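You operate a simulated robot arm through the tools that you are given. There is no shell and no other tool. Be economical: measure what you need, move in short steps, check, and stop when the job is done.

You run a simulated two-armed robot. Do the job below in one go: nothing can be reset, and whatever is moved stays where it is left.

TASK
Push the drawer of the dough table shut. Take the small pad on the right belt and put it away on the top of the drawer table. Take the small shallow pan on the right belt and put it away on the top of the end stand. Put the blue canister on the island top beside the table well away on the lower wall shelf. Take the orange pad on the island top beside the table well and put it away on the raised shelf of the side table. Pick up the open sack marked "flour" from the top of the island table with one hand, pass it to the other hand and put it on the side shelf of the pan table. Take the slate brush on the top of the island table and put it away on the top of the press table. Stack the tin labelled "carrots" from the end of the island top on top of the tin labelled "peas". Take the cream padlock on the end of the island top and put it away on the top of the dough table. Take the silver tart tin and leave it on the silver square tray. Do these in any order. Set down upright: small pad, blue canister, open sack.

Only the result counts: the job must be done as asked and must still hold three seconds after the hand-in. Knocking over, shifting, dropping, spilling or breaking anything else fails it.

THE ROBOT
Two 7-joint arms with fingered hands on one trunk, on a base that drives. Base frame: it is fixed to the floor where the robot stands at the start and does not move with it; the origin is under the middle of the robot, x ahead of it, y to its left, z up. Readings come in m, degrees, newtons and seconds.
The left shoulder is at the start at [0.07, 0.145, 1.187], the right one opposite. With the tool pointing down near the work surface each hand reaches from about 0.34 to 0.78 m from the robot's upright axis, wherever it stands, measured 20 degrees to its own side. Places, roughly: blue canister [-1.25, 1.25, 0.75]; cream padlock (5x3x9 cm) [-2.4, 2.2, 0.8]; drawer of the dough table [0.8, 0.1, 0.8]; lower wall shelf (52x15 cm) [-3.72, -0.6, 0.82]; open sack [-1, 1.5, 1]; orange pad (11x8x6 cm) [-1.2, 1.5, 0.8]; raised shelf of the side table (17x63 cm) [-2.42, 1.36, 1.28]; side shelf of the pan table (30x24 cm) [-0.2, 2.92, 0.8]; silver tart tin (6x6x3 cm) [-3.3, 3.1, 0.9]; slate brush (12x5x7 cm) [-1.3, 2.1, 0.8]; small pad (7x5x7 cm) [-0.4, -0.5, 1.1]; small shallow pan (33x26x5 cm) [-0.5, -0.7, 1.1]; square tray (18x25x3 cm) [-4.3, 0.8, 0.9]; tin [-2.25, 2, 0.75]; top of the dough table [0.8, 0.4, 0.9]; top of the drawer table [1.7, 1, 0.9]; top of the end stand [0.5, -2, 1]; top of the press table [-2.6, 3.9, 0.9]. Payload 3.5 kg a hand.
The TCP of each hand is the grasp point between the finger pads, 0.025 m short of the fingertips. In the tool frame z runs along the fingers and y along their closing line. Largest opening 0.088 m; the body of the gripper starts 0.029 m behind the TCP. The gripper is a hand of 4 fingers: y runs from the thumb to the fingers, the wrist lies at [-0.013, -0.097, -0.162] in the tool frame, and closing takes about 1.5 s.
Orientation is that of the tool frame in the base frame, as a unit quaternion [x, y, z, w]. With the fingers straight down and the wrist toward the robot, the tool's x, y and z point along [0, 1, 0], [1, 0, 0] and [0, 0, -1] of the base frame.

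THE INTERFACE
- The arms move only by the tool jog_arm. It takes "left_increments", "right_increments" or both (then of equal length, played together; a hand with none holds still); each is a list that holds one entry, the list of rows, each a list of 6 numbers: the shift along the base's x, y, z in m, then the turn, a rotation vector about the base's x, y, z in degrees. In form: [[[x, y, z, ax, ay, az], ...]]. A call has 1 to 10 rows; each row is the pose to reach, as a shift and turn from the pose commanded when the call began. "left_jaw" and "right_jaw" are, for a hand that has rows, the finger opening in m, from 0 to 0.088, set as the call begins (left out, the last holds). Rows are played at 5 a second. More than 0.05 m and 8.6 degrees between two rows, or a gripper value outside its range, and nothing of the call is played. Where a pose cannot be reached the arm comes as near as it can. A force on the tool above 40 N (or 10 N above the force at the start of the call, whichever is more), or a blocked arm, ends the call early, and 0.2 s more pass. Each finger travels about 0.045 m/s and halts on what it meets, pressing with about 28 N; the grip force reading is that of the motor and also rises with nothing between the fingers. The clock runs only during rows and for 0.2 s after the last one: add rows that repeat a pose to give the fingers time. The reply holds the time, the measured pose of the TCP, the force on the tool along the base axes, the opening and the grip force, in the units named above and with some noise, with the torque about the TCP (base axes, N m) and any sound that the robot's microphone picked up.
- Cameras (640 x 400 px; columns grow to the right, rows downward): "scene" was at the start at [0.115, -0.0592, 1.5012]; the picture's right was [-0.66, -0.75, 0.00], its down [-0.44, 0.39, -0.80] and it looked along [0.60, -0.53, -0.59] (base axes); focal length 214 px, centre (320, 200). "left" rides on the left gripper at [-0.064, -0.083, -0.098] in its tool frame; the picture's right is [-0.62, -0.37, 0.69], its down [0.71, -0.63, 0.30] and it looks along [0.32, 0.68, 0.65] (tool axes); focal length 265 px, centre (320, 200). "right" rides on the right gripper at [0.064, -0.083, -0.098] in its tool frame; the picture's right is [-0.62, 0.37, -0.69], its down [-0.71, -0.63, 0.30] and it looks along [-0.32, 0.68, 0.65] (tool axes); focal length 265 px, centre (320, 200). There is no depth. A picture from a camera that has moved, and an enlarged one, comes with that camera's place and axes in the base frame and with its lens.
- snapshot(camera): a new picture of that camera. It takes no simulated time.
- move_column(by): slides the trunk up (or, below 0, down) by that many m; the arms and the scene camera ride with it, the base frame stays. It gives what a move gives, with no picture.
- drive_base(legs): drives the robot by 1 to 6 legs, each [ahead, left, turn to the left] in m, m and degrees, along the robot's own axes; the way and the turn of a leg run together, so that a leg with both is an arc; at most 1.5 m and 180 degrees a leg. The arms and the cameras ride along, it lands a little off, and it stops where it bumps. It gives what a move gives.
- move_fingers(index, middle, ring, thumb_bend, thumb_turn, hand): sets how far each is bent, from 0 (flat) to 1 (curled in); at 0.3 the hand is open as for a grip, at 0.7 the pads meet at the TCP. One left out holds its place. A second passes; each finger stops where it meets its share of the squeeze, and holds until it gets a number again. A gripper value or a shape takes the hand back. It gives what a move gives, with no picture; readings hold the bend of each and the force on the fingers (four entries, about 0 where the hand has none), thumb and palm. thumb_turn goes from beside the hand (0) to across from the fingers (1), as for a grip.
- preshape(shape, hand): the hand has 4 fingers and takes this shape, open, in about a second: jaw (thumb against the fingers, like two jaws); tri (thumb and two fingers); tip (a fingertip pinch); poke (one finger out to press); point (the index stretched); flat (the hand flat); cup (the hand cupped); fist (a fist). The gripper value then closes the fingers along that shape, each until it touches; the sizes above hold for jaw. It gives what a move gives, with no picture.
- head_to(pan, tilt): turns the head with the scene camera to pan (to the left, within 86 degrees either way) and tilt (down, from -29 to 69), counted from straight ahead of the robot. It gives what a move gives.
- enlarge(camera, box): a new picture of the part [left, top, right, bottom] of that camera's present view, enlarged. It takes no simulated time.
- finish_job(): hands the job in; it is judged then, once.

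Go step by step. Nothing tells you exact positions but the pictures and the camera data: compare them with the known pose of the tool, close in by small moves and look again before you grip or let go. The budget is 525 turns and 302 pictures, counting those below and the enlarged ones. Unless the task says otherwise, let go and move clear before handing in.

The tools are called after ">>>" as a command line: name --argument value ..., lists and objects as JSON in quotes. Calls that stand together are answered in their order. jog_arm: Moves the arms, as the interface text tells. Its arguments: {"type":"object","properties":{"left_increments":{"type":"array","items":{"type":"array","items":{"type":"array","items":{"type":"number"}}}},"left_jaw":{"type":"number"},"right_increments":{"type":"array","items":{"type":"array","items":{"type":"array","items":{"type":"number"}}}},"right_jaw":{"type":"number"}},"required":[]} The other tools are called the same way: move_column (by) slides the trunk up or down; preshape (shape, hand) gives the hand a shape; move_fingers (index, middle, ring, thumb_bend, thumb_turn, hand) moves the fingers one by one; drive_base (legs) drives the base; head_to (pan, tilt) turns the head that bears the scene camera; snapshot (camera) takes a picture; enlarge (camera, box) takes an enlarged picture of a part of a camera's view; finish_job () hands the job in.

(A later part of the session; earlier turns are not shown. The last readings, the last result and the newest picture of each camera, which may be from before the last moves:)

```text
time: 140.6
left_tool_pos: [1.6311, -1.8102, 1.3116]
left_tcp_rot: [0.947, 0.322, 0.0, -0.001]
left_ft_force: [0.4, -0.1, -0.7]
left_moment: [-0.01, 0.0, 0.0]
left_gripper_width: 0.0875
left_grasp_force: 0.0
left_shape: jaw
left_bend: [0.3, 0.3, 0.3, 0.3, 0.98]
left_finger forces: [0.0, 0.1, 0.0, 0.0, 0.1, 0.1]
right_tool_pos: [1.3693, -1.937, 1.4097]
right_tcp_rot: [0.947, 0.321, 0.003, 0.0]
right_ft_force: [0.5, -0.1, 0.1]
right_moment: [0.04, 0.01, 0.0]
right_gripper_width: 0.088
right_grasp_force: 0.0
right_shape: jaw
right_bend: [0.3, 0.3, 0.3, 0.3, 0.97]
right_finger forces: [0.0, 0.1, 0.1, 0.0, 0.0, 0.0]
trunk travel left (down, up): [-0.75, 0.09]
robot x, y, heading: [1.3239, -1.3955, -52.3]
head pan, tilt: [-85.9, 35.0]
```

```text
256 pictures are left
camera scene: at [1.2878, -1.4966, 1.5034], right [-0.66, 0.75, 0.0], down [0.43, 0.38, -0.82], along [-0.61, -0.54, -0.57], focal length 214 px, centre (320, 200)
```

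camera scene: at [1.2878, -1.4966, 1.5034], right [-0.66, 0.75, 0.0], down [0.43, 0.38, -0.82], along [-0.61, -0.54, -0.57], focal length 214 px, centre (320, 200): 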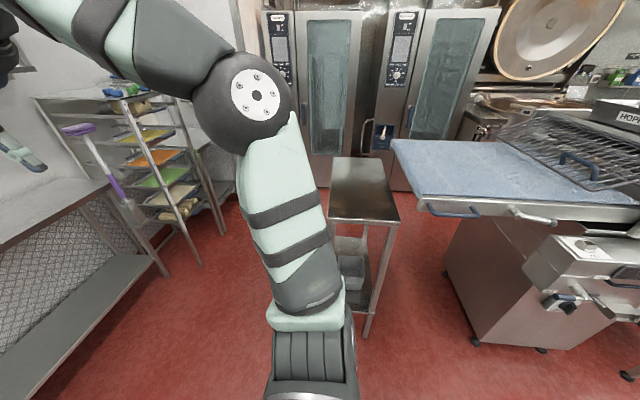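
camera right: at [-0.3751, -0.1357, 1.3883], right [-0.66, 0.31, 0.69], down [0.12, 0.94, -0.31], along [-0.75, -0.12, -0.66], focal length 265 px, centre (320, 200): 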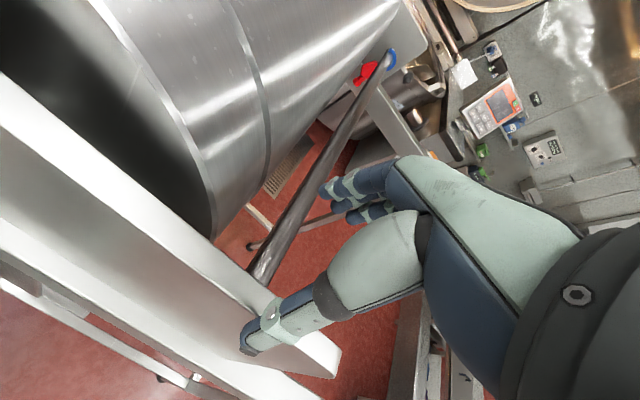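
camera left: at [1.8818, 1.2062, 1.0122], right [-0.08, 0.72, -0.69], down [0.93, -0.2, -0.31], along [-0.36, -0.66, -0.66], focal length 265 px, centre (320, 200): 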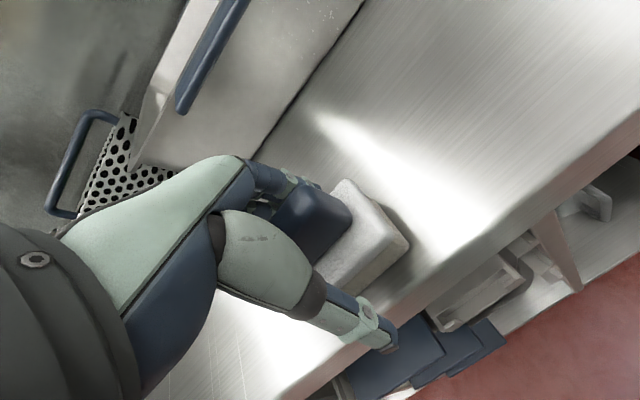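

The end stand is clear: about 0.57 (along the room axis) by 0.25 m. The pan keeps its orientation if I carry it straight along; I want a two-hand grip on its side walls with both tools turned 90° right, so I test that pose here in open space.

>>> jog_arm --left_increments '[[[0.003, -0.004, -0.01, 0, 0, -8.5], [0.006, -0.008, -0.02, 0, 0, -17], [0.01, -0.013, -0.03, 0, 0, -25.5], [0.013, -0.017, -0.04, 0, 0, -34], [0.016, -0.021, -0.05, 0, 0, -42.5], [0.019, -0.025, -0.06, 0, 0, -51], [0.022, -0.029, -0.06, 0, 0, -59.5], [0.025, -0.033, -0.06, 0, 0, -68], [0.025, -0.033, -0.06, 0, 0, -76.5], [0.025, -0.033, -0.06, 0, 0, -85]]]' --right_increments '[[[0.006, -0.006, -0.016, 0, 0, -8.5], [0.012, -0.012, -0.032, 0, 0, -17], [0.018, -0.018, -0.048, 0, 0, -25.5], [0.024, -0.024, -0.064, 0, 0, -34], [0.03, -0.03, -0.08, 0, 0, -42.5], [0.036, -0.036, -0.096, 0, 0, -51], [0.042, -0.042, -0.112, 0, 0, -59.5], [0.048, -0.048, -0.128, 0, 0, -68], [0.054, -0.054, -0.144, 0, 0, -76.5], [0.06, -0.06, -0.16, 0, 0, -85]]]'

>>> head_to --pan 0 --tilt 35

>>> snapshot --camera "scene"

```text
time: 142.8
left_tool_pos: [1.6592, -1.8452, 1.2513]
left_tcp_rot: [0.916, -0.402, 0.0, -0.001]
left_ft_force: [-0.4, 0.5, -1.0]
left_moment: [0.0, 0.0, 0.0]
left_gripper_width: 0.0874
left_grasp_force: 0.1
left_shape: jaw
left_bend: [0.3, 0.3, 0.3, 0.3, 0.98]
left_finger forces: [0.0, 0.0, 0.1, 0.0, 0.0, 0.0]
right_tool_pos: [1.4328, -1.9977, 1.2485]
right_tcp_rot: [0.915, -0.404, 0.0, 0.002]
right_ft_force: [0.3, 0.0, -0.6]
right_moment: [0.02, 0.01, -0.01]
right_gripper_width: 0.088
right_grasp_force: 0.0
right_shape: jaw
right_bend: [0.3, 0.3, 0.3, 0.3, 0.97]
right_finger forces: [0.0, 0.0, 0.1, 0.0, 0.0, 0.0]
trunk travel left (down, up): [-0.75, 0.09]
robot x, y, heading: [1.328, -1.3979, -52.5]
head pan, tilt: [-85.9, 35.0]
```

```text
time: 144.4
left_tool_pos: [1.6573, -1.844, 1.2525]
left_tcp_rot: [0.916, -0.401, -0.001, 0.0]
left_ft_force: [0.1, 0.2, -0.3]
left_moment: [0.0, 0.01, 0.03]
left_gripper_width: 0.0877
left_grasp_force: 0.1
left_shape: jaw
left_bend: [0.3, 0.3, 0.3, 0.3, 0.98]
left_finger forces: [0.0, 0.0, 0.1, 0.0, 0.0, 0.0]
right_tool_pos: [1.4296, -1.9958, 1.2491]
right_tcp_rot: [0.915, -0.403, 0.002, 0.002]
right_ft_force: [-0.7, -0.8, 0.1]
right_moment: [-0.03, 0.02, 0.02]
right_gripper_width: 0.0879
right_grasp_force: 0.1
right_shape: jaw
right_bend: [0.3, 0.3, 0.3, 0.3, 0.97]
right_finger forces: [0.1, 0.1, 0.0, 0.0, 0.0, 0.0]
trunk travel left (down, up): [-0.75, 0.09]
robot x, y, heading: [1.3262, -1.3957, -52.6]
head pan, tilt: [0.0, 35.0]
```

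```text
255 pictures are left
camera scene: at [1.4073, -1.508, 1.5034], right [-0.79, -0.61, 0.0], down [-0.35, 0.46, -0.82], along [0.5, -0.65, -0.57], focal length 214 px, centre (320, 200)
```

scene: 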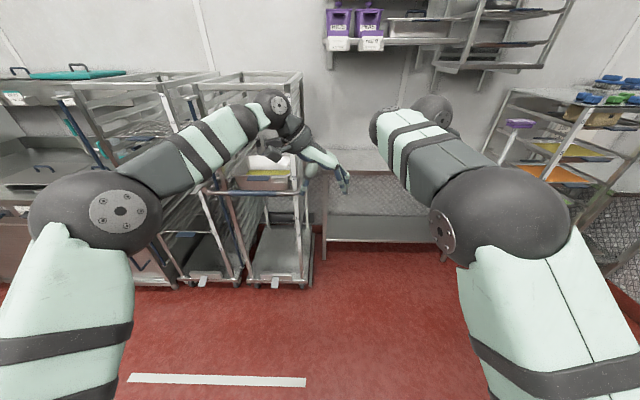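

Both arms reach that pose. I drive back between belt and table and turn to face the pan.

>>> drive_base --legs '[[-1.45, 0, 0], [0, 0, -91.4]]'

>>> head_to --pan 0 --tilt 38

>>> snapshot --camera "scene"

```text
time: 155.4
left_tool_pos: [-0.0066, -0.5811, 1.2528]
left_tcp_rot: [-0.355, 0.935, 0.0, 0.001]
left_ft_force: [0.1, 0.0, -0.1]
left_moment: [0.04, 0.01, 0.02]
left_gripper_width: 0.0879
left_grasp_force: 0.0
left_shape: jaw
left_bend: [0.3, 0.3, 0.3, 0.3, 0.98]
left_finger forces: [0.0, 0.0, 0.0, 0.0, 0.0, 0.0]
right_tool_pos: [-0.1545, -0.3527, 1.2488]
right_tcp_rot: [-0.354, 0.935, 0.001, -0.002]
right_ft_force: [0.2, -0.1, 0.4]
right_moment: [0.0, 0.0, 0.02]
right_gripper_width: 0.0879
right_grasp_force: 0.1
right_shape: jaw
right_bend: [0.3, 0.3, 0.3, 0.3, 0.97]
right_finger forces: [0.0, 0.0, 0.1, 0.0, 0.0, 0.0]
trunk travel left (down, up): [-0.75, 0.09]
robot x, y, heading: [0.4467, -0.2583, -143.3]
head pan, tilt: [0.0, 35.0]
```

```text
time: 156.0
left_tool_pos: [-0.0062, -0.5805, 1.2528]
left_tcp_rot: [-0.356, 0.935, 0.0, 0.001]
left_ft_force: [-0.2, -0.1, 0.1]
left_moment: [-0.03, 0.02, -0.03]
left_gripper_width: 0.0879
left_grasp_force: 0.1
left_shape: jaw
left_bend: [0.3, 0.3, 0.3, 0.3, 0.98]
left_finger forces: [0.1, 0.0, 0.0, 0.0, 0.0, 0.0]
right_tool_pos: [-0.1561, -0.3517, 1.2493]
right_tcp_rot: [-0.354, 0.935, -0.001, -0.003]
right_ft_force: [0.3, -1.1, 0.4]
right_moment: [-0.04, 0.01, -0.01]
right_gripper_width: 0.0881
right_grasp_force: 0.1
right_shape: jaw
right_bend: [0.3, 0.3, 0.3, 0.3, 0.97]
right_finger forces: [0.1, 0.0, 0.0, 0.0, 0.0, 0.1]
trunk travel left (down, up): [-0.75, 0.09]
robot x, y, heading: [0.4471, -0.2547, -143.6]
head pan, tilt: [0.0, 38.0]
```

```text
254 pictures are left
camera scene: at [0.3352, -0.339, 1.4989], right [-0.6, 0.8, 0.0], down [0.49, 0.37, -0.79], along [-0.63, -0.47, -0.62], focal length 214 px, centre (320, 200)
```

scene: 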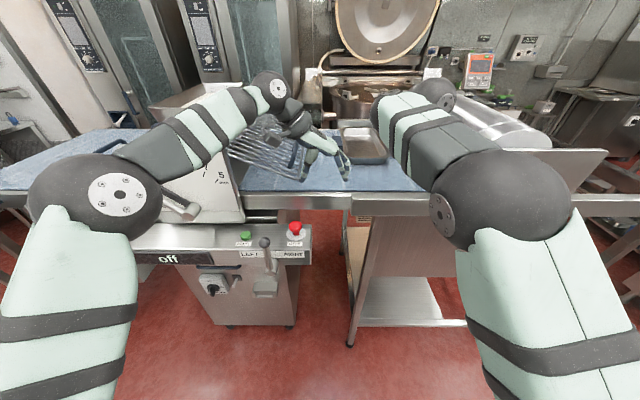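

To keep my elbows clear of the machine I'll first drag the pan nearer along the belt with the right hand. Raise trunk, raise left hand, turn right hand forward again.

>>> move_column --by 0.085

>>> jog_arm --right_increments '[[[0, 0, 0, 0, 0, 8.5], [0, 0, 0, 0, 0, 17], [0, 0, 0, 0, 0, 25.5], [0, 0, 0, 0, 0, 34], [0, 0, 0, 0, 0, 42.5], [0, 0, 0, 0, 0, 51], [0, 0, 0, 0, 0, 59.5], [0, 0, 0, 0, 0, 68], [0, 0, 0, 0, 0, 76.5], [0, 0, 0, 0, 0, 85]]]' --left_increments '[[[0.02, 0.01, 0.01, 0, 0, 0], [0.04, 0.02, 0.02, 0, 0, 0], [0.06, 0.03, 0.03, 0, 0, 0], [0.08, 0.04, 0.03, 0, 0, 0], [0.1, 0.05, 0.03, 0, 0, 0], [0.1, 0.05, 0.03, 0, 0, 0], [0.1, 0.05, 0.03, 0, 0, 0], [0.1, 0.05, 0.03, 0, 0, 0], [0.1, 0.05, 0.03, 0, 0, 0], [0.1, 0.05, 0.03, 0, 0, 0]]]'

>>> drive_base --legs '[[0.2, -0.07, 0]]'

>>> snapshot --camera "scene"

>>> snapshot --camera "right"

```text
time: 157.2
left_tool_pos: [-0.0066, -0.5807, 1.3376]
left_tcp_rot: [-0.355, 0.935, -0.001, 0.002]
left_ft_force: [-0.4, 1.2, -0.7]
left_moment: [-0.03, -0.02, -0.01]
left_gripper_width: 0.0875
left_grasp_force: 0.0
left_shape: jaw
left_bend: [0.3, 0.3, 0.3, 0.3, 0.98]
left_finger forces: [0.1, 0.0, 0.0, 0.1, 0.1, 0.1]
right_tool_pos: [-0.1561, -0.3517, 1.3346]
right_tcp_rot: [-0.353, 0.935, -0.001, -0.002]
right_ft_force: [-0.3, 0.4, -0.3]
right_moment: [0.0, -0.01, 0.06]
right_gripper_width: 0.088
right_grasp_force: 0.1
right_shape: jaw
right_bend: [0.3, 0.3, 0.3, 0.3, 0.97]
right_finger forces: [0.0, 0.0, 0.0, 0.0, 0.0, 0.1]
trunk travel left (down, up): [-0.835, 0.005]
robot x, y, heading: [0.4456, -0.2589, -143.7]
head pan, tilt: [0.0, 38.0]
```

```text
time: 159.4
left_tool_pos: [0.0937, -0.5303, 1.3682]
left_tcp_rot: [-0.356, 0.935, -0.001, 0.001]
left_ft_force: [0.1, -0.1, -0.2]
left_moment: [-0.03, 0.03, -0.03]
left_gripper_width: 0.0876
left_grasp_force: 0.2
left_shape: jaw
left_bend: [0.3, 0.3, 0.3, 0.3, 0.98]
left_finger forces: [0.0, 0.0, 0.0, 0.0, 0.0, 0.0]
right_tool_pos: [-0.1572, -0.3509, 1.3336]
right_tcp_rot: [0.893, -0.45, 0.002, 0.002]
right_ft_force: [0.1, -0.9, -0.5]
right_moment: [0.0, 0.01, 0.0]
right_gripper_width: 0.088
right_grasp_force: 0.1
right_shape: jaw
right_bend: [0.3, 0.3, 0.3, 0.3, 0.97]
right_finger forces: [0.0, 0.1, 0.0, 0.0, 0.0, 0.0]
trunk travel left (down, up): [-0.835, 0.005]
robot x, y, heading: [0.4447, -0.2567, -143.3]
head pan, tilt: [0.0, 38.0]
```

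```text
time: 161.1
left_tool_pos: [-0.1061, -0.5916, 1.3688]
left_tcp_rot: [-0.355, 0.935, -0.001, -0.002]
left_ft_force: [0.8, 0.7, 0.5]
left_moment: [-0.02, 0.04, 0.04]
left_gripper_width: 0.0879
left_grasp_force: 0.1
left_shape: jaw
left_bend: [0.3, 0.3, 0.3, 0.3, 0.98]
left_finger forces: [0.0, 0.1, 0.1, 0.0, 0.0, 0.1]
right_tool_pos: [-0.3542, -0.413, 1.3374]
right_tcp_rot: [0.893, -0.45, 0.001, 0.004]
right_ft_force: [0.0, 0.6, -0.2]
right_moment: [-0.01, 0.0, -0.03]
right_gripper_width: 0.0876
right_grasp_force: 0.2
right_shape: jaw
right_bend: [0.3, 0.3, 0.3, 0.3, 0.97]
right_finger forces: [0.0, 0.0, 0.1, 0.1, 0.1, 0.0]
trunk travel left (down, up): [-0.835, 0.005]
robot x, y, heading: [0.2456, -0.3195, -143.6]
head pan, tilt: [0.0, 38.0]
```

```text
253 pictures are left
camera scene: at [0.1369, -0.4002, 1.5844], right [-0.6, 0.8, 0.0], down [0.49, 0.37, -0.79], along [-0.63, -0.47, -0.61], focal length 214 px, centre (320, 200)
```

scene: 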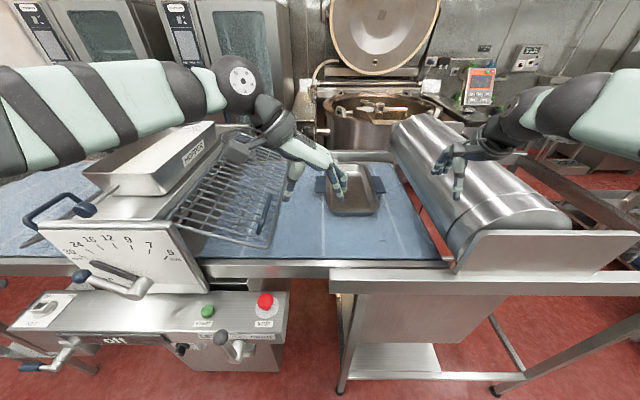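

```text
252 pictures are left
camera right: at [-0.2493, -0.4145, 1.4344], right [-0.66, 0.28, 0.69], down [0.08, 0.95, -0.31], along [-0.74, -0.15, -0.65], focal length 265 px, centre (320, 200)
```

right: 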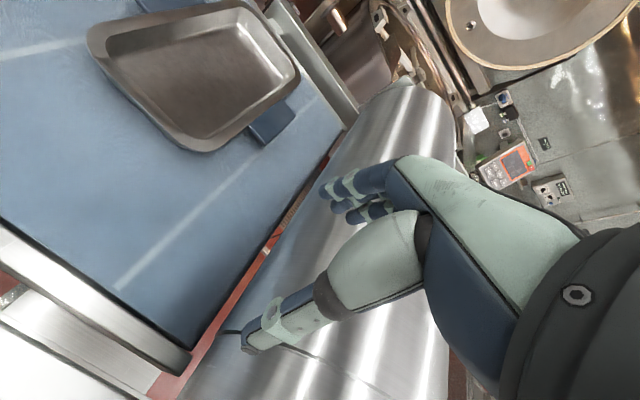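

The pan's near rim centre is about (-0.35, -0.63, 1.13). I tuck the left hand aside and bring the right hand above that rim.

>>> jog_arm --left_increments '[[[0.035, -0.005, 0.01, 0, 0, 0], [0.07, -0.01, 0.02, 0, 0, 0], [0.105, -0.015, 0.03, 0, 0, 0], [0.13, -0.02, 0.03, 0, 0, 0], [0.13, -0.02, 0.03, 0, 0, 0]]]' --right_increments '[[[0, -0.044, -0.02, 0, 0, 0], [0, -0.087, -0.04, 0, 0, 0], [0, -0.13, -0.06, 0, 0, 0], [0, -0.174, -0.08, 0, 0, 0], [0.002, -0.214, -0.1, 0, 0, 0]]]'

>>> snapshot --camera "right"

>>> snapshot --camera "scene"

```text
time: 162.3
left_tool_pos: [0.0205, -0.6155, 1.3984]
left_tcp_rot: [-0.354, 0.935, 0.0, 0.001]
left_ft_force: [-0.2, -0.4, 1.2]
left_moment: [0.01, 0.0, 0.02]
left_gripper_width: 0.0877
left_grasp_force: 0.1
left_shape: jaw
left_bend: [0.3, 0.3, 0.3, 0.3, 0.98]
left_finger forces: [0.0, 0.1, 0.1, 0.0, 0.0, 0.1]
right_tool_pos: [-0.3557, -0.6307, 1.2366]
right_tcp_rot: [0.893, -0.451, 0.002, 0.002]
right_ft_force: [0.1, -0.5, -1.0]
right_moment: [0.02, 0.02, -0.01]
right_gripper_width: 0.0879
right_grasp_force: 0.0
right_shape: jaw
right_bend: [0.3, 0.3, 0.3, 0.3, 0.97]
right_finger forces: [0.0, 0.1, 0.1, 0.0, 0.1, 0.0]
trunk travel left (down, up): [-0.835, 0.005]
robot x, y, heading: [0.2434, -0.3207, -143.2]
head pan, tilt: [0.0, 38.0]
```

```text
251 pictures are left
camera right: at [-0.2514, -0.6319, 1.3332], right [-0.67, 0.28, 0.69], down [0.08, 0.95, -0.31], along [-0.74, -0.15, -0.65], focal length 265 px, centre (320, 200)
```

right: 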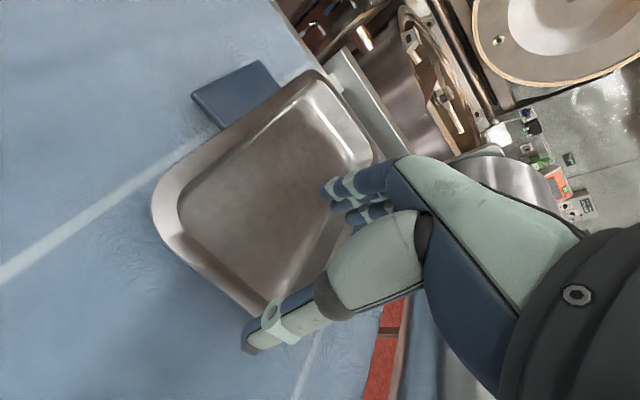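

```text
250 pictures are left
camera scene: at [0.1315, -0.4042, 1.5837], right [-0.6, 0.8, 0.0], down [0.49, 0.37, -0.79], along [-0.63, -0.47, -0.62], focal length 214 px, centre (320, 200)
```

scene: 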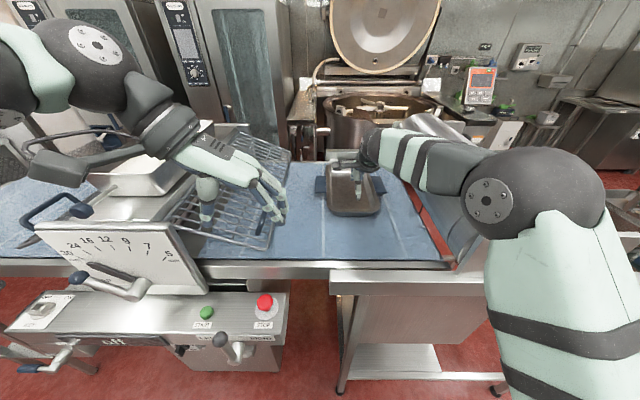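

>>> jog_arm --right_increments '[[[0.005, -0.005, -0.03, 0, 0, 0], [0.008, -0.006, -0.06, 0, 0, 0], [0.01, -0.008, -0.085, 0, 0, 0], [0.01, -0.008, -0.1, 0, 0, 0]]]'

>>> snapshot --camera "right"

```text
time: 163.3
left_tool_pos: [0.02, -0.613, 1.3976]
left_tcp_rot: [-0.356, 0.935, 0.0, 0.0]
left_ft_force: [0.0, 0.3, -0.4]
left_moment: [0.01, 0.02, -0.04]
left_gripper_width: 0.0877
left_grasp_force: 0.0
left_shape: jaw
left_bend: [0.3, 0.3, 0.3, 0.3, 0.98]
left_finger forces: [0.1, 0.1, 0.1, 0.1, 0.1, 0.0]
right_tool_pos: [-0.3484, -0.6375, 1.135]
right_tcp_rot: [0.893, -0.45, 0.002, 0.002]
right_ft_force: [0.4, 0.1, -0.3]
right_moment: [0.01, 0.01, -0.02]
right_gripper_width: 0.0878
right_grasp_force: 0.1
right_shape: jaw
right_bend: [0.3, 0.3, 0.3, 0.3, 0.97]
right_finger forces: [0.0, 0.0, 0.0, 0.0, 0.0, 0.0]
trunk travel left (down, up): [-0.835, 0.005]
robot x, y, heading: [0.2428, -0.3181, -143.5]
head pan, tilt: [0.0, 38.0]
```

```text
249 pictures are left
camera right: at [-0.2414, -0.6381, 1.2319], right [-0.67, 0.28, 0.69], down [0.08, 0.95, -0.31], along [-0.74, -0.15, -0.65], focal length 265 px, centre (320, 200)
```

right: 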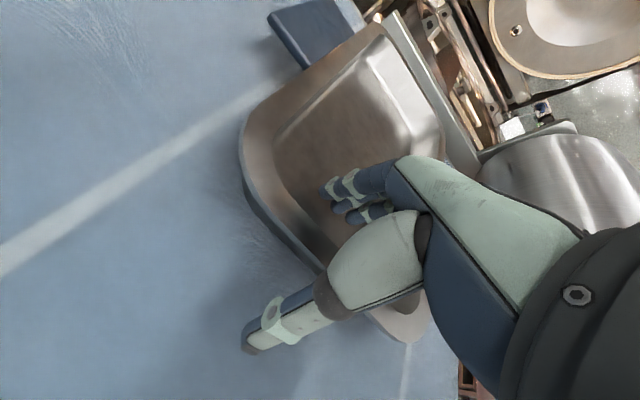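

Fingers are inside and the thumb outside the rim. I close the grip.

>>> jog_arm --right_increments '[[[0, 0, -0.01, 0, 0, 0], [0, 0, -0.015, 0, 0, 0], [0, 0, -0.015, 0, 0, 0], [0, 0, -0.015, 0, 0, 0], [0, 0, -0.015, 0, 0, 0], [0, 0, -0.015, 0, 0, 0], [0, 0, -0.015, 0, 0, 0], [0, 0, -0.015, 0, 0, 0], [0, 0, -0.015, 0, 0, 0]]]' --right_jaw 0

>>> snapshot --camera "right"

```text
time: 165.3
left_tool_pos: [0.028, -0.6091, 1.4009]
left_tcp_rot: [-0.356, 0.934, -0.001, -0.004]
left_ft_force: [-0.2, -0.7, 0.0]
left_moment: [0.01, 0.0, -0.03]
left_gripper_width: 0.0878
left_grasp_force: 0.2
left_shape: jaw
left_bend: [0.3, 0.3, 0.3, 0.3, 0.98]
left_finger forces: [0.0, 0.0, 0.0, 0.0, 0.1, 0.1]
right_tool_pos: [-0.3418, -0.6341, 1.1278]
right_tcp_rot: [0.893, -0.45, -0.001, 0.008]
right_ft_force: [6.5, 4.9, 24.8]
right_moment: [-1.34, 1.63, 0.06]
right_gripper_width: 0.0362
right_grasp_force: 28.0
right_shape: jaw
right_bend: [0.27, 0.33, 0.35, 0.78, 1.0]
right_finger forces: [26.6, 15.7, 0.0, 0.0, 23.2, 0.1]
trunk travel left (down, up): [-0.835, 0.005]
robot x, y, heading: [0.2411, -0.3183, -143.4]
head pan, tilt: [0.0, 38.0]
```

```text
248 pictures are left
camera right: at [-0.2355, -0.6341, 1.2242], right [-0.66, 0.29, 0.7], down [0.08, 0.94, -0.32], along [-0.75, -0.15, -0.64], focal length 265 px, centre (320, 200)
```

right: 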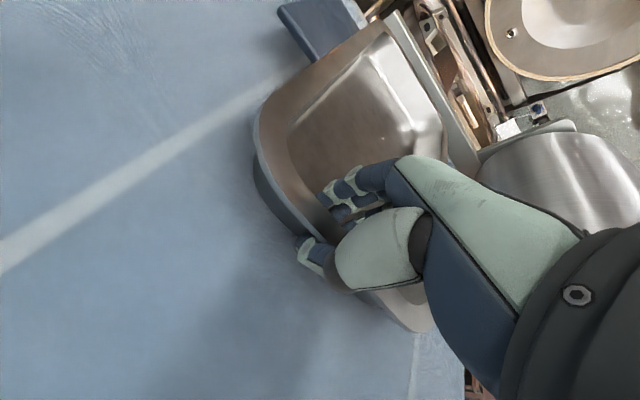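

>>> jog_arm --right_increments '[[[0, 0, 0.006, 0, 0, 0], [0.016, 0.012, 0.008, 0, 0, 0], [0.032, 0.024, 0.008, 0, 0, 0], [0.048, 0.036, 0.008, 0, 0, 0], [0.064, 0.048, 0.008, 0, 0, 0]]]'

>>> snapshot --camera "scene"

```text
time: 166.5
left_tool_pos: [0.0203, -0.6123, 1.3989]
left_tcp_rot: [-0.356, 0.934, 0.0, 0.0]
left_ft_force: [-0.2, -0.6, -0.4]
left_moment: [0.01, 0.02, 0.01]
left_gripper_width: 0.0878
left_grasp_force: 0.1
left_shape: jaw
left_bend: [0.3, 0.3, 0.3, 0.3, 0.98]
left_finger forces: [0.1, 0.0, 0.0, 0.1, 0.0, 0.1]
right_tool_pos: [-0.2823, -0.5889, 1.1308]
right_tcp_rot: [0.893, -0.451, 0.001, 0.004]
right_ft_force: [-5.7, -5.0, 14.3]
right_moment: [-0.5, 0.55, -0.02]
right_gripper_width: 0.029
right_grasp_force: 27.9
right_shape: jaw
right_bend: [0.32, 0.4, 0.35, 0.85, 1.0]
right_finger forces: [19.9, 2.8, 0.0, 0.0, 3.9, 0.1]
trunk travel left (down, up): [-0.835, 0.005]
robot x, y, heading: [0.2415, -0.3177, -143.7]
head pan, tilt: [0.0, 38.0]
```

```text
247 pictures are left
camera scene: at [0.133, -0.4015, 1.584], right [-0.6, 0.8, 0.0], down [0.49, 0.37, -0.79], along [-0.63, -0.47, -0.62], focal length 214 px, centre (320, 200)
```

scene: 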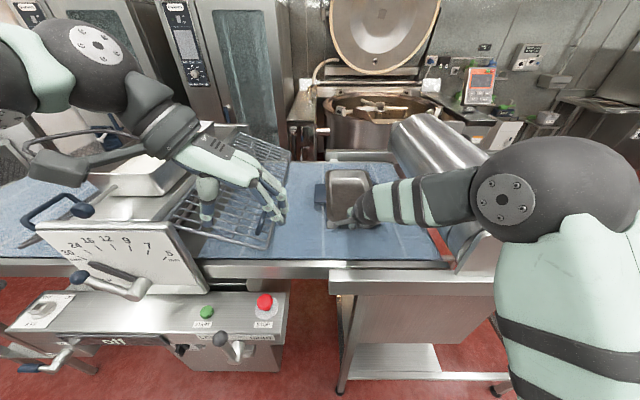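

>>> jog_arm --right_increments '[[[0.016, 0.012, 0.0, 0, 0, 0], [0.032, 0.024, 0.0, 0, 0, 0], [0.048, 0.036, 0.0, 0, 0, 0], [0.056, 0.041, 0.0, 0, 0, 0]]]'

>>> snapshot --camera "right"

```text
time: 167.5
left_tool_pos: [0.0216, -0.6122, 1.3969]
left_tcp_rot: [-0.356, 0.935, 0.0, 0.0]
left_ft_force: [0.4, 0.3, -0.5]
left_moment: [0.03, 0.0, -0.01]
left_gripper_width: 0.0875
left_grasp_force: 0.0
left_shape: jaw
left_bend: [0.3, 0.3, 0.3, 0.3, 0.98]
left_finger forces: [0.0, 0.0, 0.0, 0.0, 0.0, 0.0]
right_tool_pos: [-0.2271, -0.5486, 1.1296]
right_tcp_rot: [0.893, -0.451, 0.0, 0.005]
right_ft_force: [-7.6, -5.2, 16.6]
right_moment: [-0.58, 0.64, -0.01]
right_gripper_width: 0.029
right_grasp_force: 28.0
right_shape: jaw
right_bend: [0.32, 0.4, 0.35, 0.85, 1.0]
right_finger forces: [22.2, 3.1, 0.0, 0.1, 3.4, 0.0]
trunk travel left (down, up): [-0.835, 0.005]
robot x, y, heading: [0.2415, -0.3206, -143.2]
head pan, tilt: [0.0, 38.0]
```

```text
246 pictures are left
camera right: at [-0.1215, -0.5496, 1.2268], right [-0.66, 0.29, 0.69], down [0.08, 0.95, -0.31], along [-0.74, -0.15, -0.65], focal length 265 px, centre (320, 200)
```

right: 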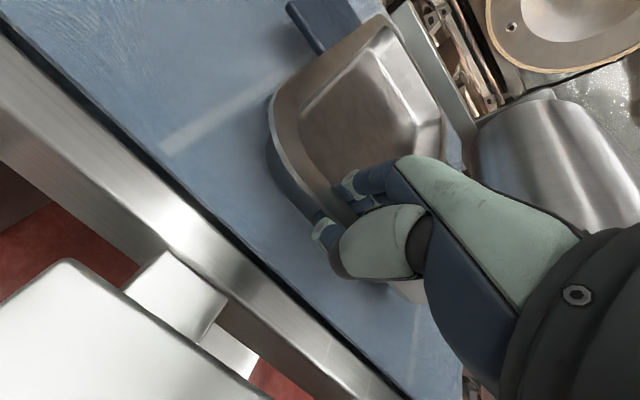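

The pan is now near the belt's front. I release, rise and turn the right hand, then bring both hands over the pan's side walls.

>>> jog_arm --right_increments '[[[0, 0, 0, 0, 0, 0], [0, 0, 0, 0, 0, 0], [0, 0, 0, 0, 0, 0], [0, 0, 0, 0, 0, 0], [0, 0, 0, 0, 0, 0], [0, 0, 0, 0, 0, 0], [0, 0, 0.03, 0, 0, 0], [0, 0, 0.07, 0, 0, 0], [0, 0, 0.11, 0, 0, 0], [0, 0, 0.15, 0, 0, 0]]]' --right_jaw 0.088

>>> jog_arm --right_increments '[[[-0.02, 0.001, 0, 0, 0, -8.5], [-0.04, 0.002, 0, 0, 0, -17], [-0.06, 0.003, 0, 0, 0, -25.5], [-0.08, 0.004, 0, 0, 0, -34], [-0.1, 0.005, 0, 0, 0, -42.5], [-0.12, 0.006, 0, 0, 0, -51], [-0.14, 0.007, 0, 0, 0, -59.5], [-0.16, 0.008, 0, 0, 0, -68], [-0.18, 0.009, 0, 0, 0, -76.5], [-0.2, 0.01, 0, 0, 0, -85]]]' --left_increments '[[[-0.03, -0.01, 0, 0, 0, 0], [-0.06, -0.02, 0, 0, 0, 0], [-0.09, -0.03, 0, 0, 0, 0], [-0.12, -0.04, 0, 0, 0, 0], [-0.15, -0.05, 0, 0, 0, 0], [-0.18, -0.06, -0.02, 0, 0, 0], [-0.21, -0.07, -0.04, 0, 0, 0], [-0.24, -0.08, -0.06, 0, 0, 0], [-0.27, -0.09, -0.09, 0, 0, 0], [-0.3, -0.1, -0.12, 0, 0, 0]]]'

>>> snapshot --camera "scene"

>>> snapshot --camera "left"

>>> snapshot --camera "right"

```text
time: 169.7
left_tool_pos: [0.0206, -0.6129, 1.3964]
left_tcp_rot: [-0.355, 0.935, 0.0, 0.0]
left_ft_force: [-0.1, 0.0, 0.5]
left_moment: [0.02, 0.01, -0.03]
left_gripper_width: 0.088
left_grasp_force: 0.1
left_shape: jaw
left_bend: [0.3, 0.3, 0.3, 0.3, 0.98]
left_finger forces: [0.1, 0.0, 0.0, 0.0, 0.1, 0.0]
right_tool_pos: [-0.2267, -0.5485, 1.2771]
right_tcp_rot: [0.893, -0.451, 0.002, 0.002]
right_ft_force: [-0.3, -0.1, 0.3]
right_moment: [-0.01, -0.04, 0.02]
right_gripper_width: 0.0878
right_grasp_force: 0.1
right_shape: jaw
right_bend: [0.3, 0.3, 0.3, 0.3, 0.98]
right_finger forces: [0.1, 0.0, 0.0, 0.0, 0.0, 0.0]
trunk travel left (down, up): [-0.835, 0.005]
robot x, y, heading: [0.2436, -0.3219, -143.5]
head pan, tilt: [0.0, 38.0]
```

```text
time: 171.7
left_tool_pos: [-0.2471, -0.6964, 1.317]
left_tcp_rot: [-0.369, 0.93, 0.004, 0.002]
left_ft_force: [-19.6, 19.2, -20.0]
left_moment: [-1.62, 0.12, 1.74]
left_gripper_width: 0.0877
left_grasp_force: 0.0
left_shape: jaw
left_bend: [0.3, 0.3, 0.3, 0.3, 0.98]
left_finger forces: [0.1, 0.1, 0.0, 0.0, 0.0, 0.0]
left hand out of reach, approached as far as the arm can: row 9
right_tool_pos: [-0.4051, -0.5393, 1.2744]
right_tcp_rot: [-0.453, 0.892, -0.002, -0.001]
right_ft_force: [-0.2, 0.1, -0.4]
right_moment: [-0.01, -0.04, -0.01]
right_gripper_width: 0.0876
right_grasp_force: 0.1
right_shape: jaw
right_bend: [0.3, 0.3, 0.3, 0.3, 0.98]
right_finger forces: [0.1, 0.0, 0.1, 0.0, 0.1, 0.0]
trunk travel left (down, up): [-0.835, 0.005]
robot x, y, heading: [0.2435, -0.3219, -143.8]
head pan, tilt: [0.0, 38.0]
stopped in row 9 (left hand): the force on the tool passed its limit at 203 N (the readings are from after the stop); the commanded pose is now the measured one
```

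```text
245 pictures are left
camera scene: at [0.1242, -0.4022, 1.5833], right [-0.6, 0.8, 0.0], down [0.5, 0.37, -0.79], along [-0.63, -0.47, -0.62], focal length 214 px, centre (320, 200)
```

scene: 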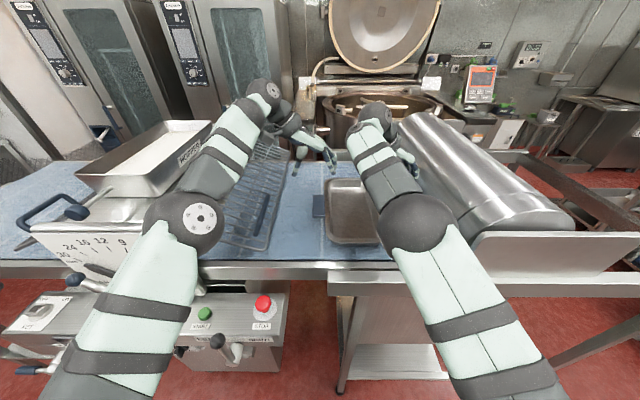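

```text
244 pictures are left
camera left: at [-0.1426, -0.7147, 1.4148], right [0.7, 0.16, -0.69], down [-0.09, -0.95, -0.31], along [-0.7, 0.28, -0.65], focal length 265 px, centre (320, 200)
```

left: 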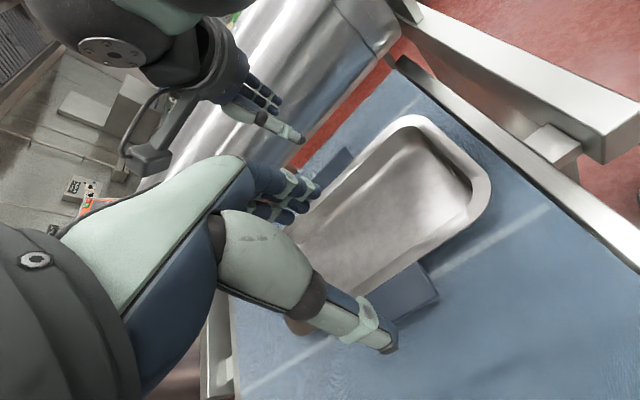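

```text
243 pictures are left
camera right: at [-0.3759, -0.6396, 1.3722], right [0.07, 0.72, 0.69], down [0.93, 0.2, -0.3], along [-0.36, 0.66, -0.66], focal length 265 px, centre (320, 200)
```

right: 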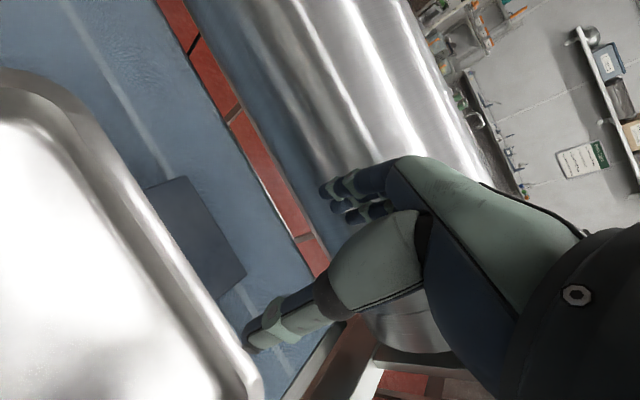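

The left arm met something (203 N) — probably its elbow and the machine. I check closely before moving it back.

>>> enlarge --camera "scene" --box '[60, 60, 360, 260]'

```text
2.00 times, centred on (210, 160) of scene
camera zoom: at [0.1242, -0.4022, 1.5833], right [-0.6, 0.8, 0.0], down [0.5, 0.37, -0.79], along [-0.63, -0.47, -0.62], focal length 429 px, centre (540, 280)
```

zoom: 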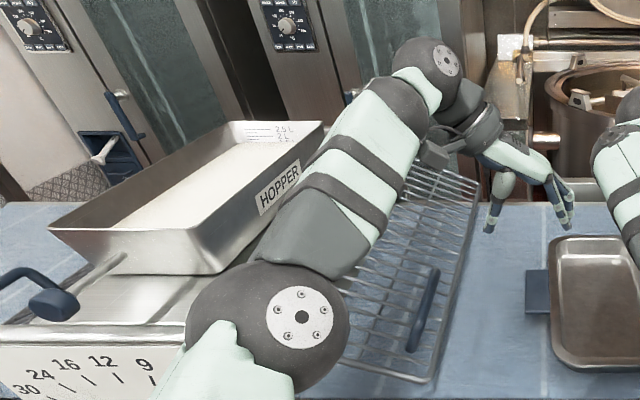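

The left forearm is against the flour hopper's corner. I withdraw the left hand along its way back.

>>> jog_arm --left_increments '[[[0.03, 0.01, 0.02, 0, 0, 0], [0.06, 0.02, 0.04, 0, 0, 0], [0.09, 0.03, 0.06, 0, 0, 0], [0.12, 0.04, 0.08, 0, 0, 0], [0.15, 0.05, 0.08, 0, 0, 0]]]'

>>> enlarge --camera "scene" --box '[0, 60, 360, 300]'

```text
time: 172.9
left_tool_pos: [-0.0884, -0.6437, 1.3999]
left_tcp_rot: [-0.367, 0.93, 0.003, 0.001]
left_ft_force: [0.2, -0.6, -0.9]
left_moment: [0.01, 0.03, 0.01]
left_gripper_width: 0.0875
left_grasp_force: 0.0
left_shape: jaw
left_bend: [0.3, 0.3, 0.3, 0.3, 0.98]
left_finger forces: [0.1, 0.0, 0.0, 0.0, 0.0, 0.0]
right_tool_pos: [-0.397, -0.5388, 1.279]
right_tcp_rot: [-0.453, 0.892, -0.001, -0.004]
right_ft_force: [0.1, -0.4, 0.2]
right_moment: [-0.01, -0.02, 0.01]
right_gripper_width: 0.088
right_grasp_force: 0.0
right_shape: jaw
right_bend: [0.3, 0.3, 0.3, 0.3, 0.98]
right_finger forces: [0.0, 0.1, 0.1, 0.0, 0.0, 0.0]
trunk travel left (down, up): [-0.835, 0.005]
robot x, y, heading: [0.2439, -0.3196, -143.8]
head pan, tilt: [0.0, 38.0]
```

```text
1.67 times, centred on (180, 180) of scene
camera zoom: at [0.1339, -0.401, 1.584], right [-0.6, 0.8, 0.0], down [0.49, 0.37, -0.79], along [-0.63, -0.47, -0.61], focal length 358 px, centre (553, 233)
```

zoom: 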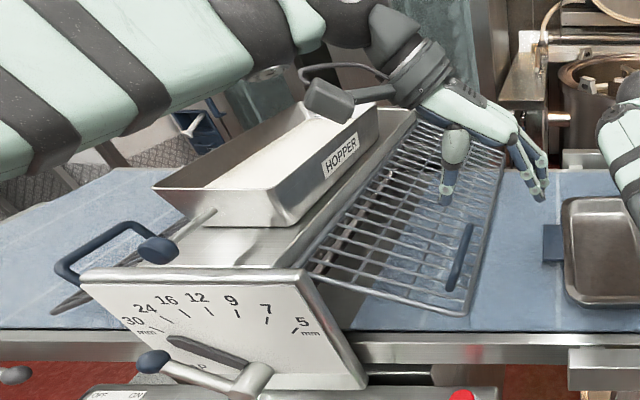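

The hopper looks undisturbed. I pull both hands back and stand further right so the left elbow clears the machine.

>>> jog_arm --right_increments '[[[0, 0, 0.04, 0, 0, 0], [0.0, 0.0, 0.08, 0, 0, 0], [0.03, 0.01, 0.1, 0, 0, 0], [0.07, 0.0, 0.11, 0, 0, 0], [0.11, -0.01, 0.12, 0, 0, 0], [0.15, -0.02, 0.12, 0, 0, 0], [0.19, -0.02, 0.12, 0, 0, 0]]]'

>>> drive_base --legs '[[-0.03, -0.18, 0]]'

>>> snapshot --camera "scene"

```text
time: 174.2
left_tool_pos: [-0.091, -0.6461, 1.3988]
left_tcp_rot: [-0.368, 0.93, 0.004, 0.001]
left_ft_force: [-2.1, 0.5, -0.4]
left_moment: [0.01, 0.02, -0.03]
left_gripper_width: 0.0878
left_grasp_force: 0.1
left_shape: jaw
left_bend: [0.3, 0.3, 0.3, 0.3, 0.98]
left_finger forces: [0.1, 0.1, 0.0, 0.1, 0.0, 0.0]
right_tool_pos: [-0.306, -0.5465, 1.3058]
right_tcp_rot: [-0.433, 0.896, 0.004, 0.093]
right_ft_force: [1.1, -1.3, 0.2]
right_moment: [0.02, -0.01, 0.01]
right_gripper_width: 0.0878
right_grasp_force: 0.0
right_shape: jaw
right_bend: [0.3, 0.3, 0.3, 0.3, 0.98]
right_finger forces: [0.0, 0.0, 0.0, 0.1, 0.0, 0.0]
right hand out of reach, approached as far as the arm can: row 2
trunk travel left (down, up): [-0.835, 0.005]
robot x, y, heading: [0.2407, -0.3178, -143.5]
head pan, tilt: [0.0, 38.0]
stopped in row 6 (right hand): the arm was blocked; the commanded pose is now the measured one
```

```text
time: 175.7
left_tool_pos: [-0.166, -0.4916, 1.3995]
left_tcp_rot: [-0.367, 0.93, 0.008, 0.0]
left_ft_force: [0.1, 0.3, 0.0]
left_moment: [0.0, 0.01, -0.01]
left_gripper_width: 0.0875
left_grasp_force: 0.1
left_shape: jaw
left_bend: [0.3, 0.3, 0.3, 0.3, 0.98]
left_finger forces: [0.0, 0.0, 0.0, 0.1, 0.0, 0.1]
right_tool_pos: [-0.3802, -0.3931, 1.3103]
right_tcp_rot: [-0.436, 0.896, 0.006, 0.088]
right_ft_force: [6.4, -25.3, 23.3]
right_moment: [0.27, 0.42, 0.41]
right_gripper_width: 0.0825
right_grasp_force: 0.0
right_shape: jaw
right_bend: [0.39, 0.35, 0.36, 0.3, 0.98]
right_finger forces: [13.1, 8.7, 11.5, 0.0, 0.0, 0.1]
trunk travel left (down, up): [-0.835, 0.005]
robot x, y, heading: [0.1618, -0.1576, -143.7]
head pan, tilt: [0.0, 38.0]
```

```text
240 pictures are left
camera scene: at [0.057, -0.2486, 1.5841], right [-0.6, 0.8, 0.01], down [0.49, 0.37, -0.79], along [-0.64, -0.47, -0.62], focal length 214 px, centre (320, 200)
```

scene: 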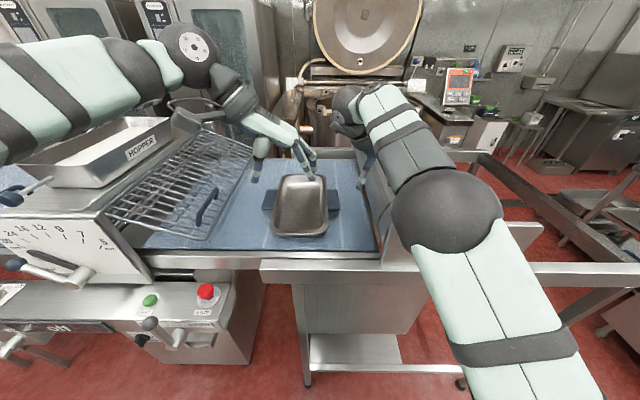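

The right hand's fingers now press the roll; I move that hand left, off it.

>>> jog_arm --right_increments '[[[0.012, -0.016, 0.0, 0, 0, 0], [0.024, -0.032, 0.01, 0, 0, 0], [0.047, -0.065, 0.02, 0, 0, 0], [0.059, -0.081, 0.03, 0, 0, 0]]]'

>>> snapshot --camera "scene"

```text
time: 176.7
left_tool_pos: [-0.1718, -0.4859, 1.3999]
left_tcp_rot: [-0.368, 0.93, 0.004, 0.0]
left_ft_force: [0.1, -0.6, 0.7]
left_moment: [0.01, -0.01, 0.0]
left_gripper_width: 0.0877
left_grasp_force: 0.1
left_shape: jaw
left_bend: [0.3, 0.3, 0.3, 0.3, 0.98]
left_finger forces: [0.0, 0.0, 0.1, 0.1, 0.0, 0.0]
right_tool_pos: [-0.3289, -0.4449, 1.328]
right_tcp_rot: [-0.433, 0.897, 0.001, 0.09]
right_ft_force: [1.4, -0.4, 1.0]
right_moment: [-0.03, 0.0, -0.01]
right_gripper_width: 0.0879
right_grasp_force: 0.1
right_shape: jaw
right_bend: [0.3, 0.3, 0.3, 0.3, 0.98]
right_finger forces: [0.1, 0.1, 0.1, 0.0, 0.0, 0.0]
right hand out of reach, approached as far as the arm can: row 3, 4
trunk travel left (down, up): [-0.835, 0.005]
robot x, y, heading: [0.1598, -0.1563, -143.6]
head pan, tilt: [0.0, 38.0]
```

```text
239 pictures are left
camera scene: at [0.0511, -0.2406, 1.5839], right [-0.6, 0.8, 0.0], down [0.49, 0.37, -0.79], along [-0.63, -0.47, -0.62], focal length 214 px, centre (320, 200)
```

scene: 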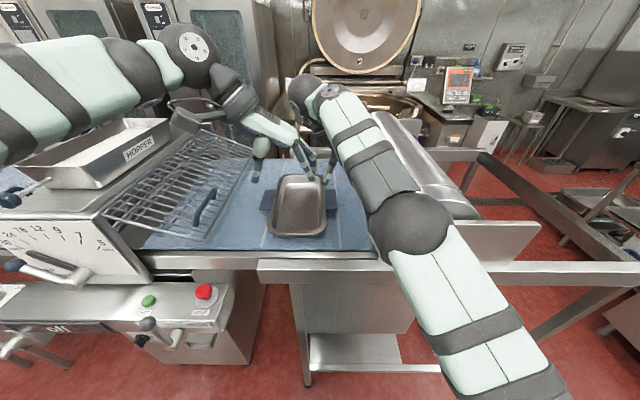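

I'd rather pull the pan to overhang slightly and work from further back so elbows stay clear. First back off and turn the right hand forward again.

>>> drive_base --legs '[[-0.12, 0, 0]]'

>>> jog_arm --right_increments '[[[-0.005, 0.01, 0.005, -1, 0.5, 7.5], [-0.01, 0.02, 0.01, -2, 1, 15], [-0.015, 0.03, 0.015, -3, 1.5, 22.4], [-0.02, 0.04, 0.02, -4, 2, 29.9], [-0.025, 0.05, 0.025, -5, 2.5, 37.4], [-0.03, 0.06, 0.03, -6, 2.9, 44.9], [-0.03, 0.06, 0.03, -7, 3.4, 52.4], [-0.03, 0.06, 0.03, -8, 3.9, 59.8], [-0.03, 0.06, 0.03, -9, 4.4, 67.3], [-0.03, 0.06, 0.03, -10, 4.9, 74.8]]]'

>>> snapshot --camera "scene"

```text
time: 177.9
left_tool_pos: [-0.0806, -0.4157, 1.3967]
left_tcp_rot: [-0.368, 0.93, 0.005, 0.003]
left_ft_force: [-0.2, -0.7, -1.3]
left_moment: [0.0, -0.04, -0.02]
left_gripper_width: 0.0875
left_grasp_force: 0.0
left_shape: jaw
left_bend: [0.3, 0.3, 0.3, 0.3, 0.98]
left_finger forces: [0.1, 0.0, 0.0, 0.0, 0.1, 0.0]
right_tool_pos: [-0.2362, -0.3778, 1.3274]
right_tcp_rot: [-0.434, 0.896, -0.001, 0.091]
right_ft_force: [-0.3, -0.9, -0.5]
right_moment: [0.01, 0.01, 0.01]
right_gripper_width: 0.0879
right_grasp_force: 0.1
right_shape: jaw
right_bend: [0.3, 0.3, 0.3, 0.3, 0.98]
right_finger forces: [0.0, 0.0, 0.0, 0.0, 0.0, 0.0]
trunk travel left (down, up): [-0.835, 0.005]
robot x, y, heading: [0.2546, -0.0856, -143.6]
head pan, tilt: [0.0, 38.0]
```

```text
time: 180.1
left_tool_pos: [-0.0675, -0.4109, 1.404]
left_tcp_rot: [-0.368, 0.93, 0.004, -0.003]
left_ft_force: [1.4, 0.6, -0.5]
left_moment: [-0.05, 0.02, 0.01]
left_gripper_width: 0.0878
left_grasp_force: 0.1
left_shape: jaw
left_bend: [0.3, 0.3, 0.3, 0.3, 0.98]
left_finger forces: [0.0, 0.1, 0.0, 0.1, 0.1, 0.1]
right_tool_pos: [-0.2536, -0.3137, 1.3624]
right_tcp_rot: [0.895, -0.446, -0.002, 0.002]
right_ft_force: [0.6, 0.1, 0.2]
right_moment: [0.01, 0.03, -0.02]
right_gripper_width: 0.0878
right_grasp_force: 0.1
right_shape: jaw
right_bend: [0.3, 0.3, 0.3, 0.3, 0.98]
right_finger forces: [0.1, 0.0, 0.0, 0.0, 0.0, 0.0]
right hand out of reach, approached as far as the arm can: row 5, 6, 7, 8, 9
trunk travel left (down, up): [-0.835, 0.005]
robot x, y, heading: [0.2536, -0.0842, -143.3]
head pan, tilt: [0.0, 38.0]
```

```text
238 pictures are left
camera scene: at [0.1557, -0.1661, 1.5848], right [-0.6, 0.8, 0.0], down [0.49, 0.37, -0.79], along [-0.64, -0.47, -0.61], focal length 214 px, centre (320, 200)
```

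scene: 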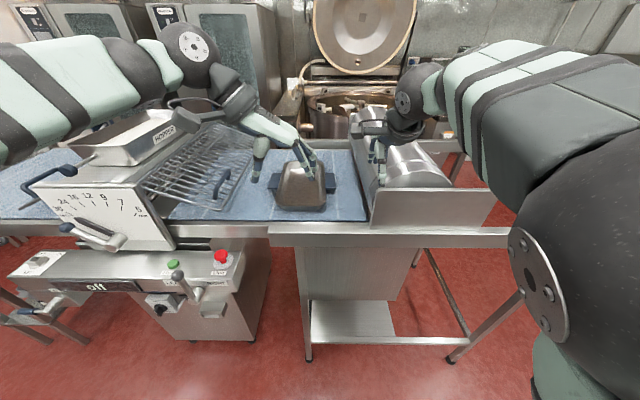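

>>> drive_base --legs '[[0.05, 0.14, 0]]'

>>> snapshot --camera "right"

```text
time: 181.5
left_tool_pos: [-0.034, -0.5513, 1.4015]
left_tcp_rot: [-0.366, 0.931, 0.002, 0.0]
left_ft_force: [-0.1, 0.1, -0.7]
left_moment: [-0.01, 0.02, -0.02]
left_gripper_width: 0.0877
left_grasp_force: 0.2
left_shape: jaw
left_bend: [0.3, 0.3, 0.3, 0.3, 0.98]
left_finger forces: [0.1, 0.1, 0.0, 0.0, 0.0, 0.0]
right_tool_pos: [-0.2205, -0.4518, 1.3605]
right_tcp_rot: [0.893, -0.45, 0.003, 0.001]
right_ft_force: [0.3, 0.3, -0.6]
right_moment: [0.0, 0.0, 0.01]
right_gripper_width: 0.0879
right_grasp_force: 0.0
right_shape: jaw
right_bend: [0.3, 0.3, 0.3, 0.3, 0.98]
right_finger forces: [0.0, 0.0, 0.0, 0.0, 0.1, 0.0]
trunk travel left (down, up): [-0.835, 0.005]
robot x, y, heading: [0.298, -0.2288, -143.4]
head pan, tilt: [0.0, 38.0]
```

```text
237 pictures are left
camera right: at [-0.1164, -0.4523, 1.4574], right [-0.67, 0.28, 0.69], down [0.08, 0.95, -0.31], along [-0.74, -0.15, -0.66], focal length 265 px, centre (320, 200)
```

right: 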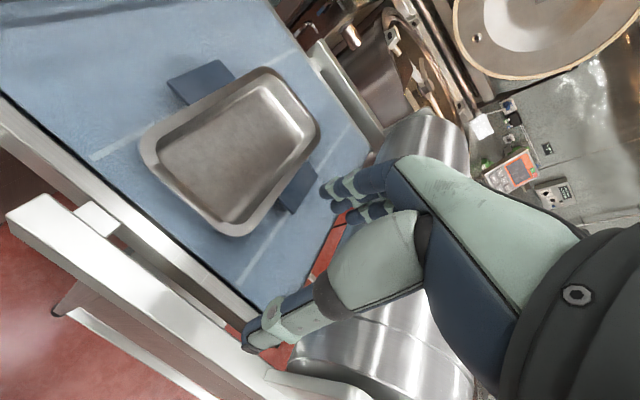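

>>> jog_arm --right_increments '[[[-0.008, -0.025, -0.04, 0, 0, 0], [-0.016, -0.05, -0.08, 0, 0, 0], [-0.024, -0.075, -0.12, 0, 0, 0], [-0.03, -0.1, -0.15, 0, 0, 0]]]'

>>> snapshot --camera "right"

```text
time: 182.5
left_tool_pos: [-0.0358, -0.5576, 1.3977]
left_tcp_rot: [-0.366, 0.931, 0.004, 0.002]
left_ft_force: [-0.5, 0.5, -0.2]
left_moment: [0.03, -0.03, 0.02]
left_gripper_width: 0.0879
left_grasp_force: 0.0
left_shape: jaw
left_bend: [0.3, 0.3, 0.3, 0.3, 0.98]
left_finger forces: [0.1, 0.0, 0.0, 0.0, 0.0, 0.0]
right_tool_pos: [-0.2625, -0.55, 1.2189]
right_tcp_rot: [0.888, -0.459, 0.018, 0.013]
right_ft_force: [-0.5, -0.2, 0.1]
right_moment: [0.02, 0.01, 0.01]
right_gripper_width: 0.088
right_grasp_force: 0.0
right_shape: jaw
right_bend: [0.3, 0.3, 0.3, 0.3, 0.98]
right_finger forces: [0.1, 0.0, 0.0, 0.0, 0.1, 0.0]
trunk travel left (down, up): [-0.835, 0.005]
robot x, y, heading: [0.2987, -0.2245, -143.5]
head pan, tilt: [0.0, 38.0]
```

```text
236 pictures are left
camera right: at [-0.1598, -0.5493, 1.3181], right [-0.67, 0.32, 0.67], down [0.11, 0.93, -0.34], along [-0.73, -0.15, -0.66], focal length 265 px, centre (320, 200)
```

right: 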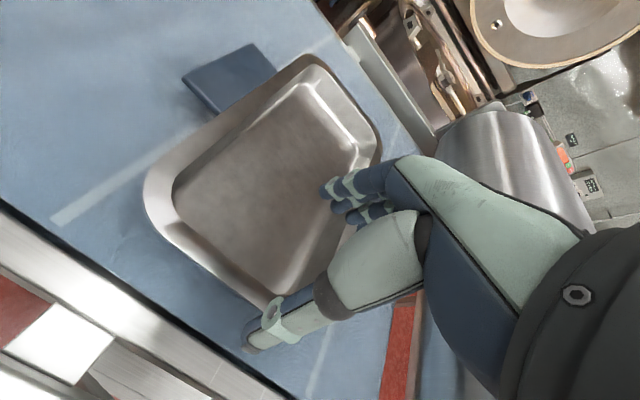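

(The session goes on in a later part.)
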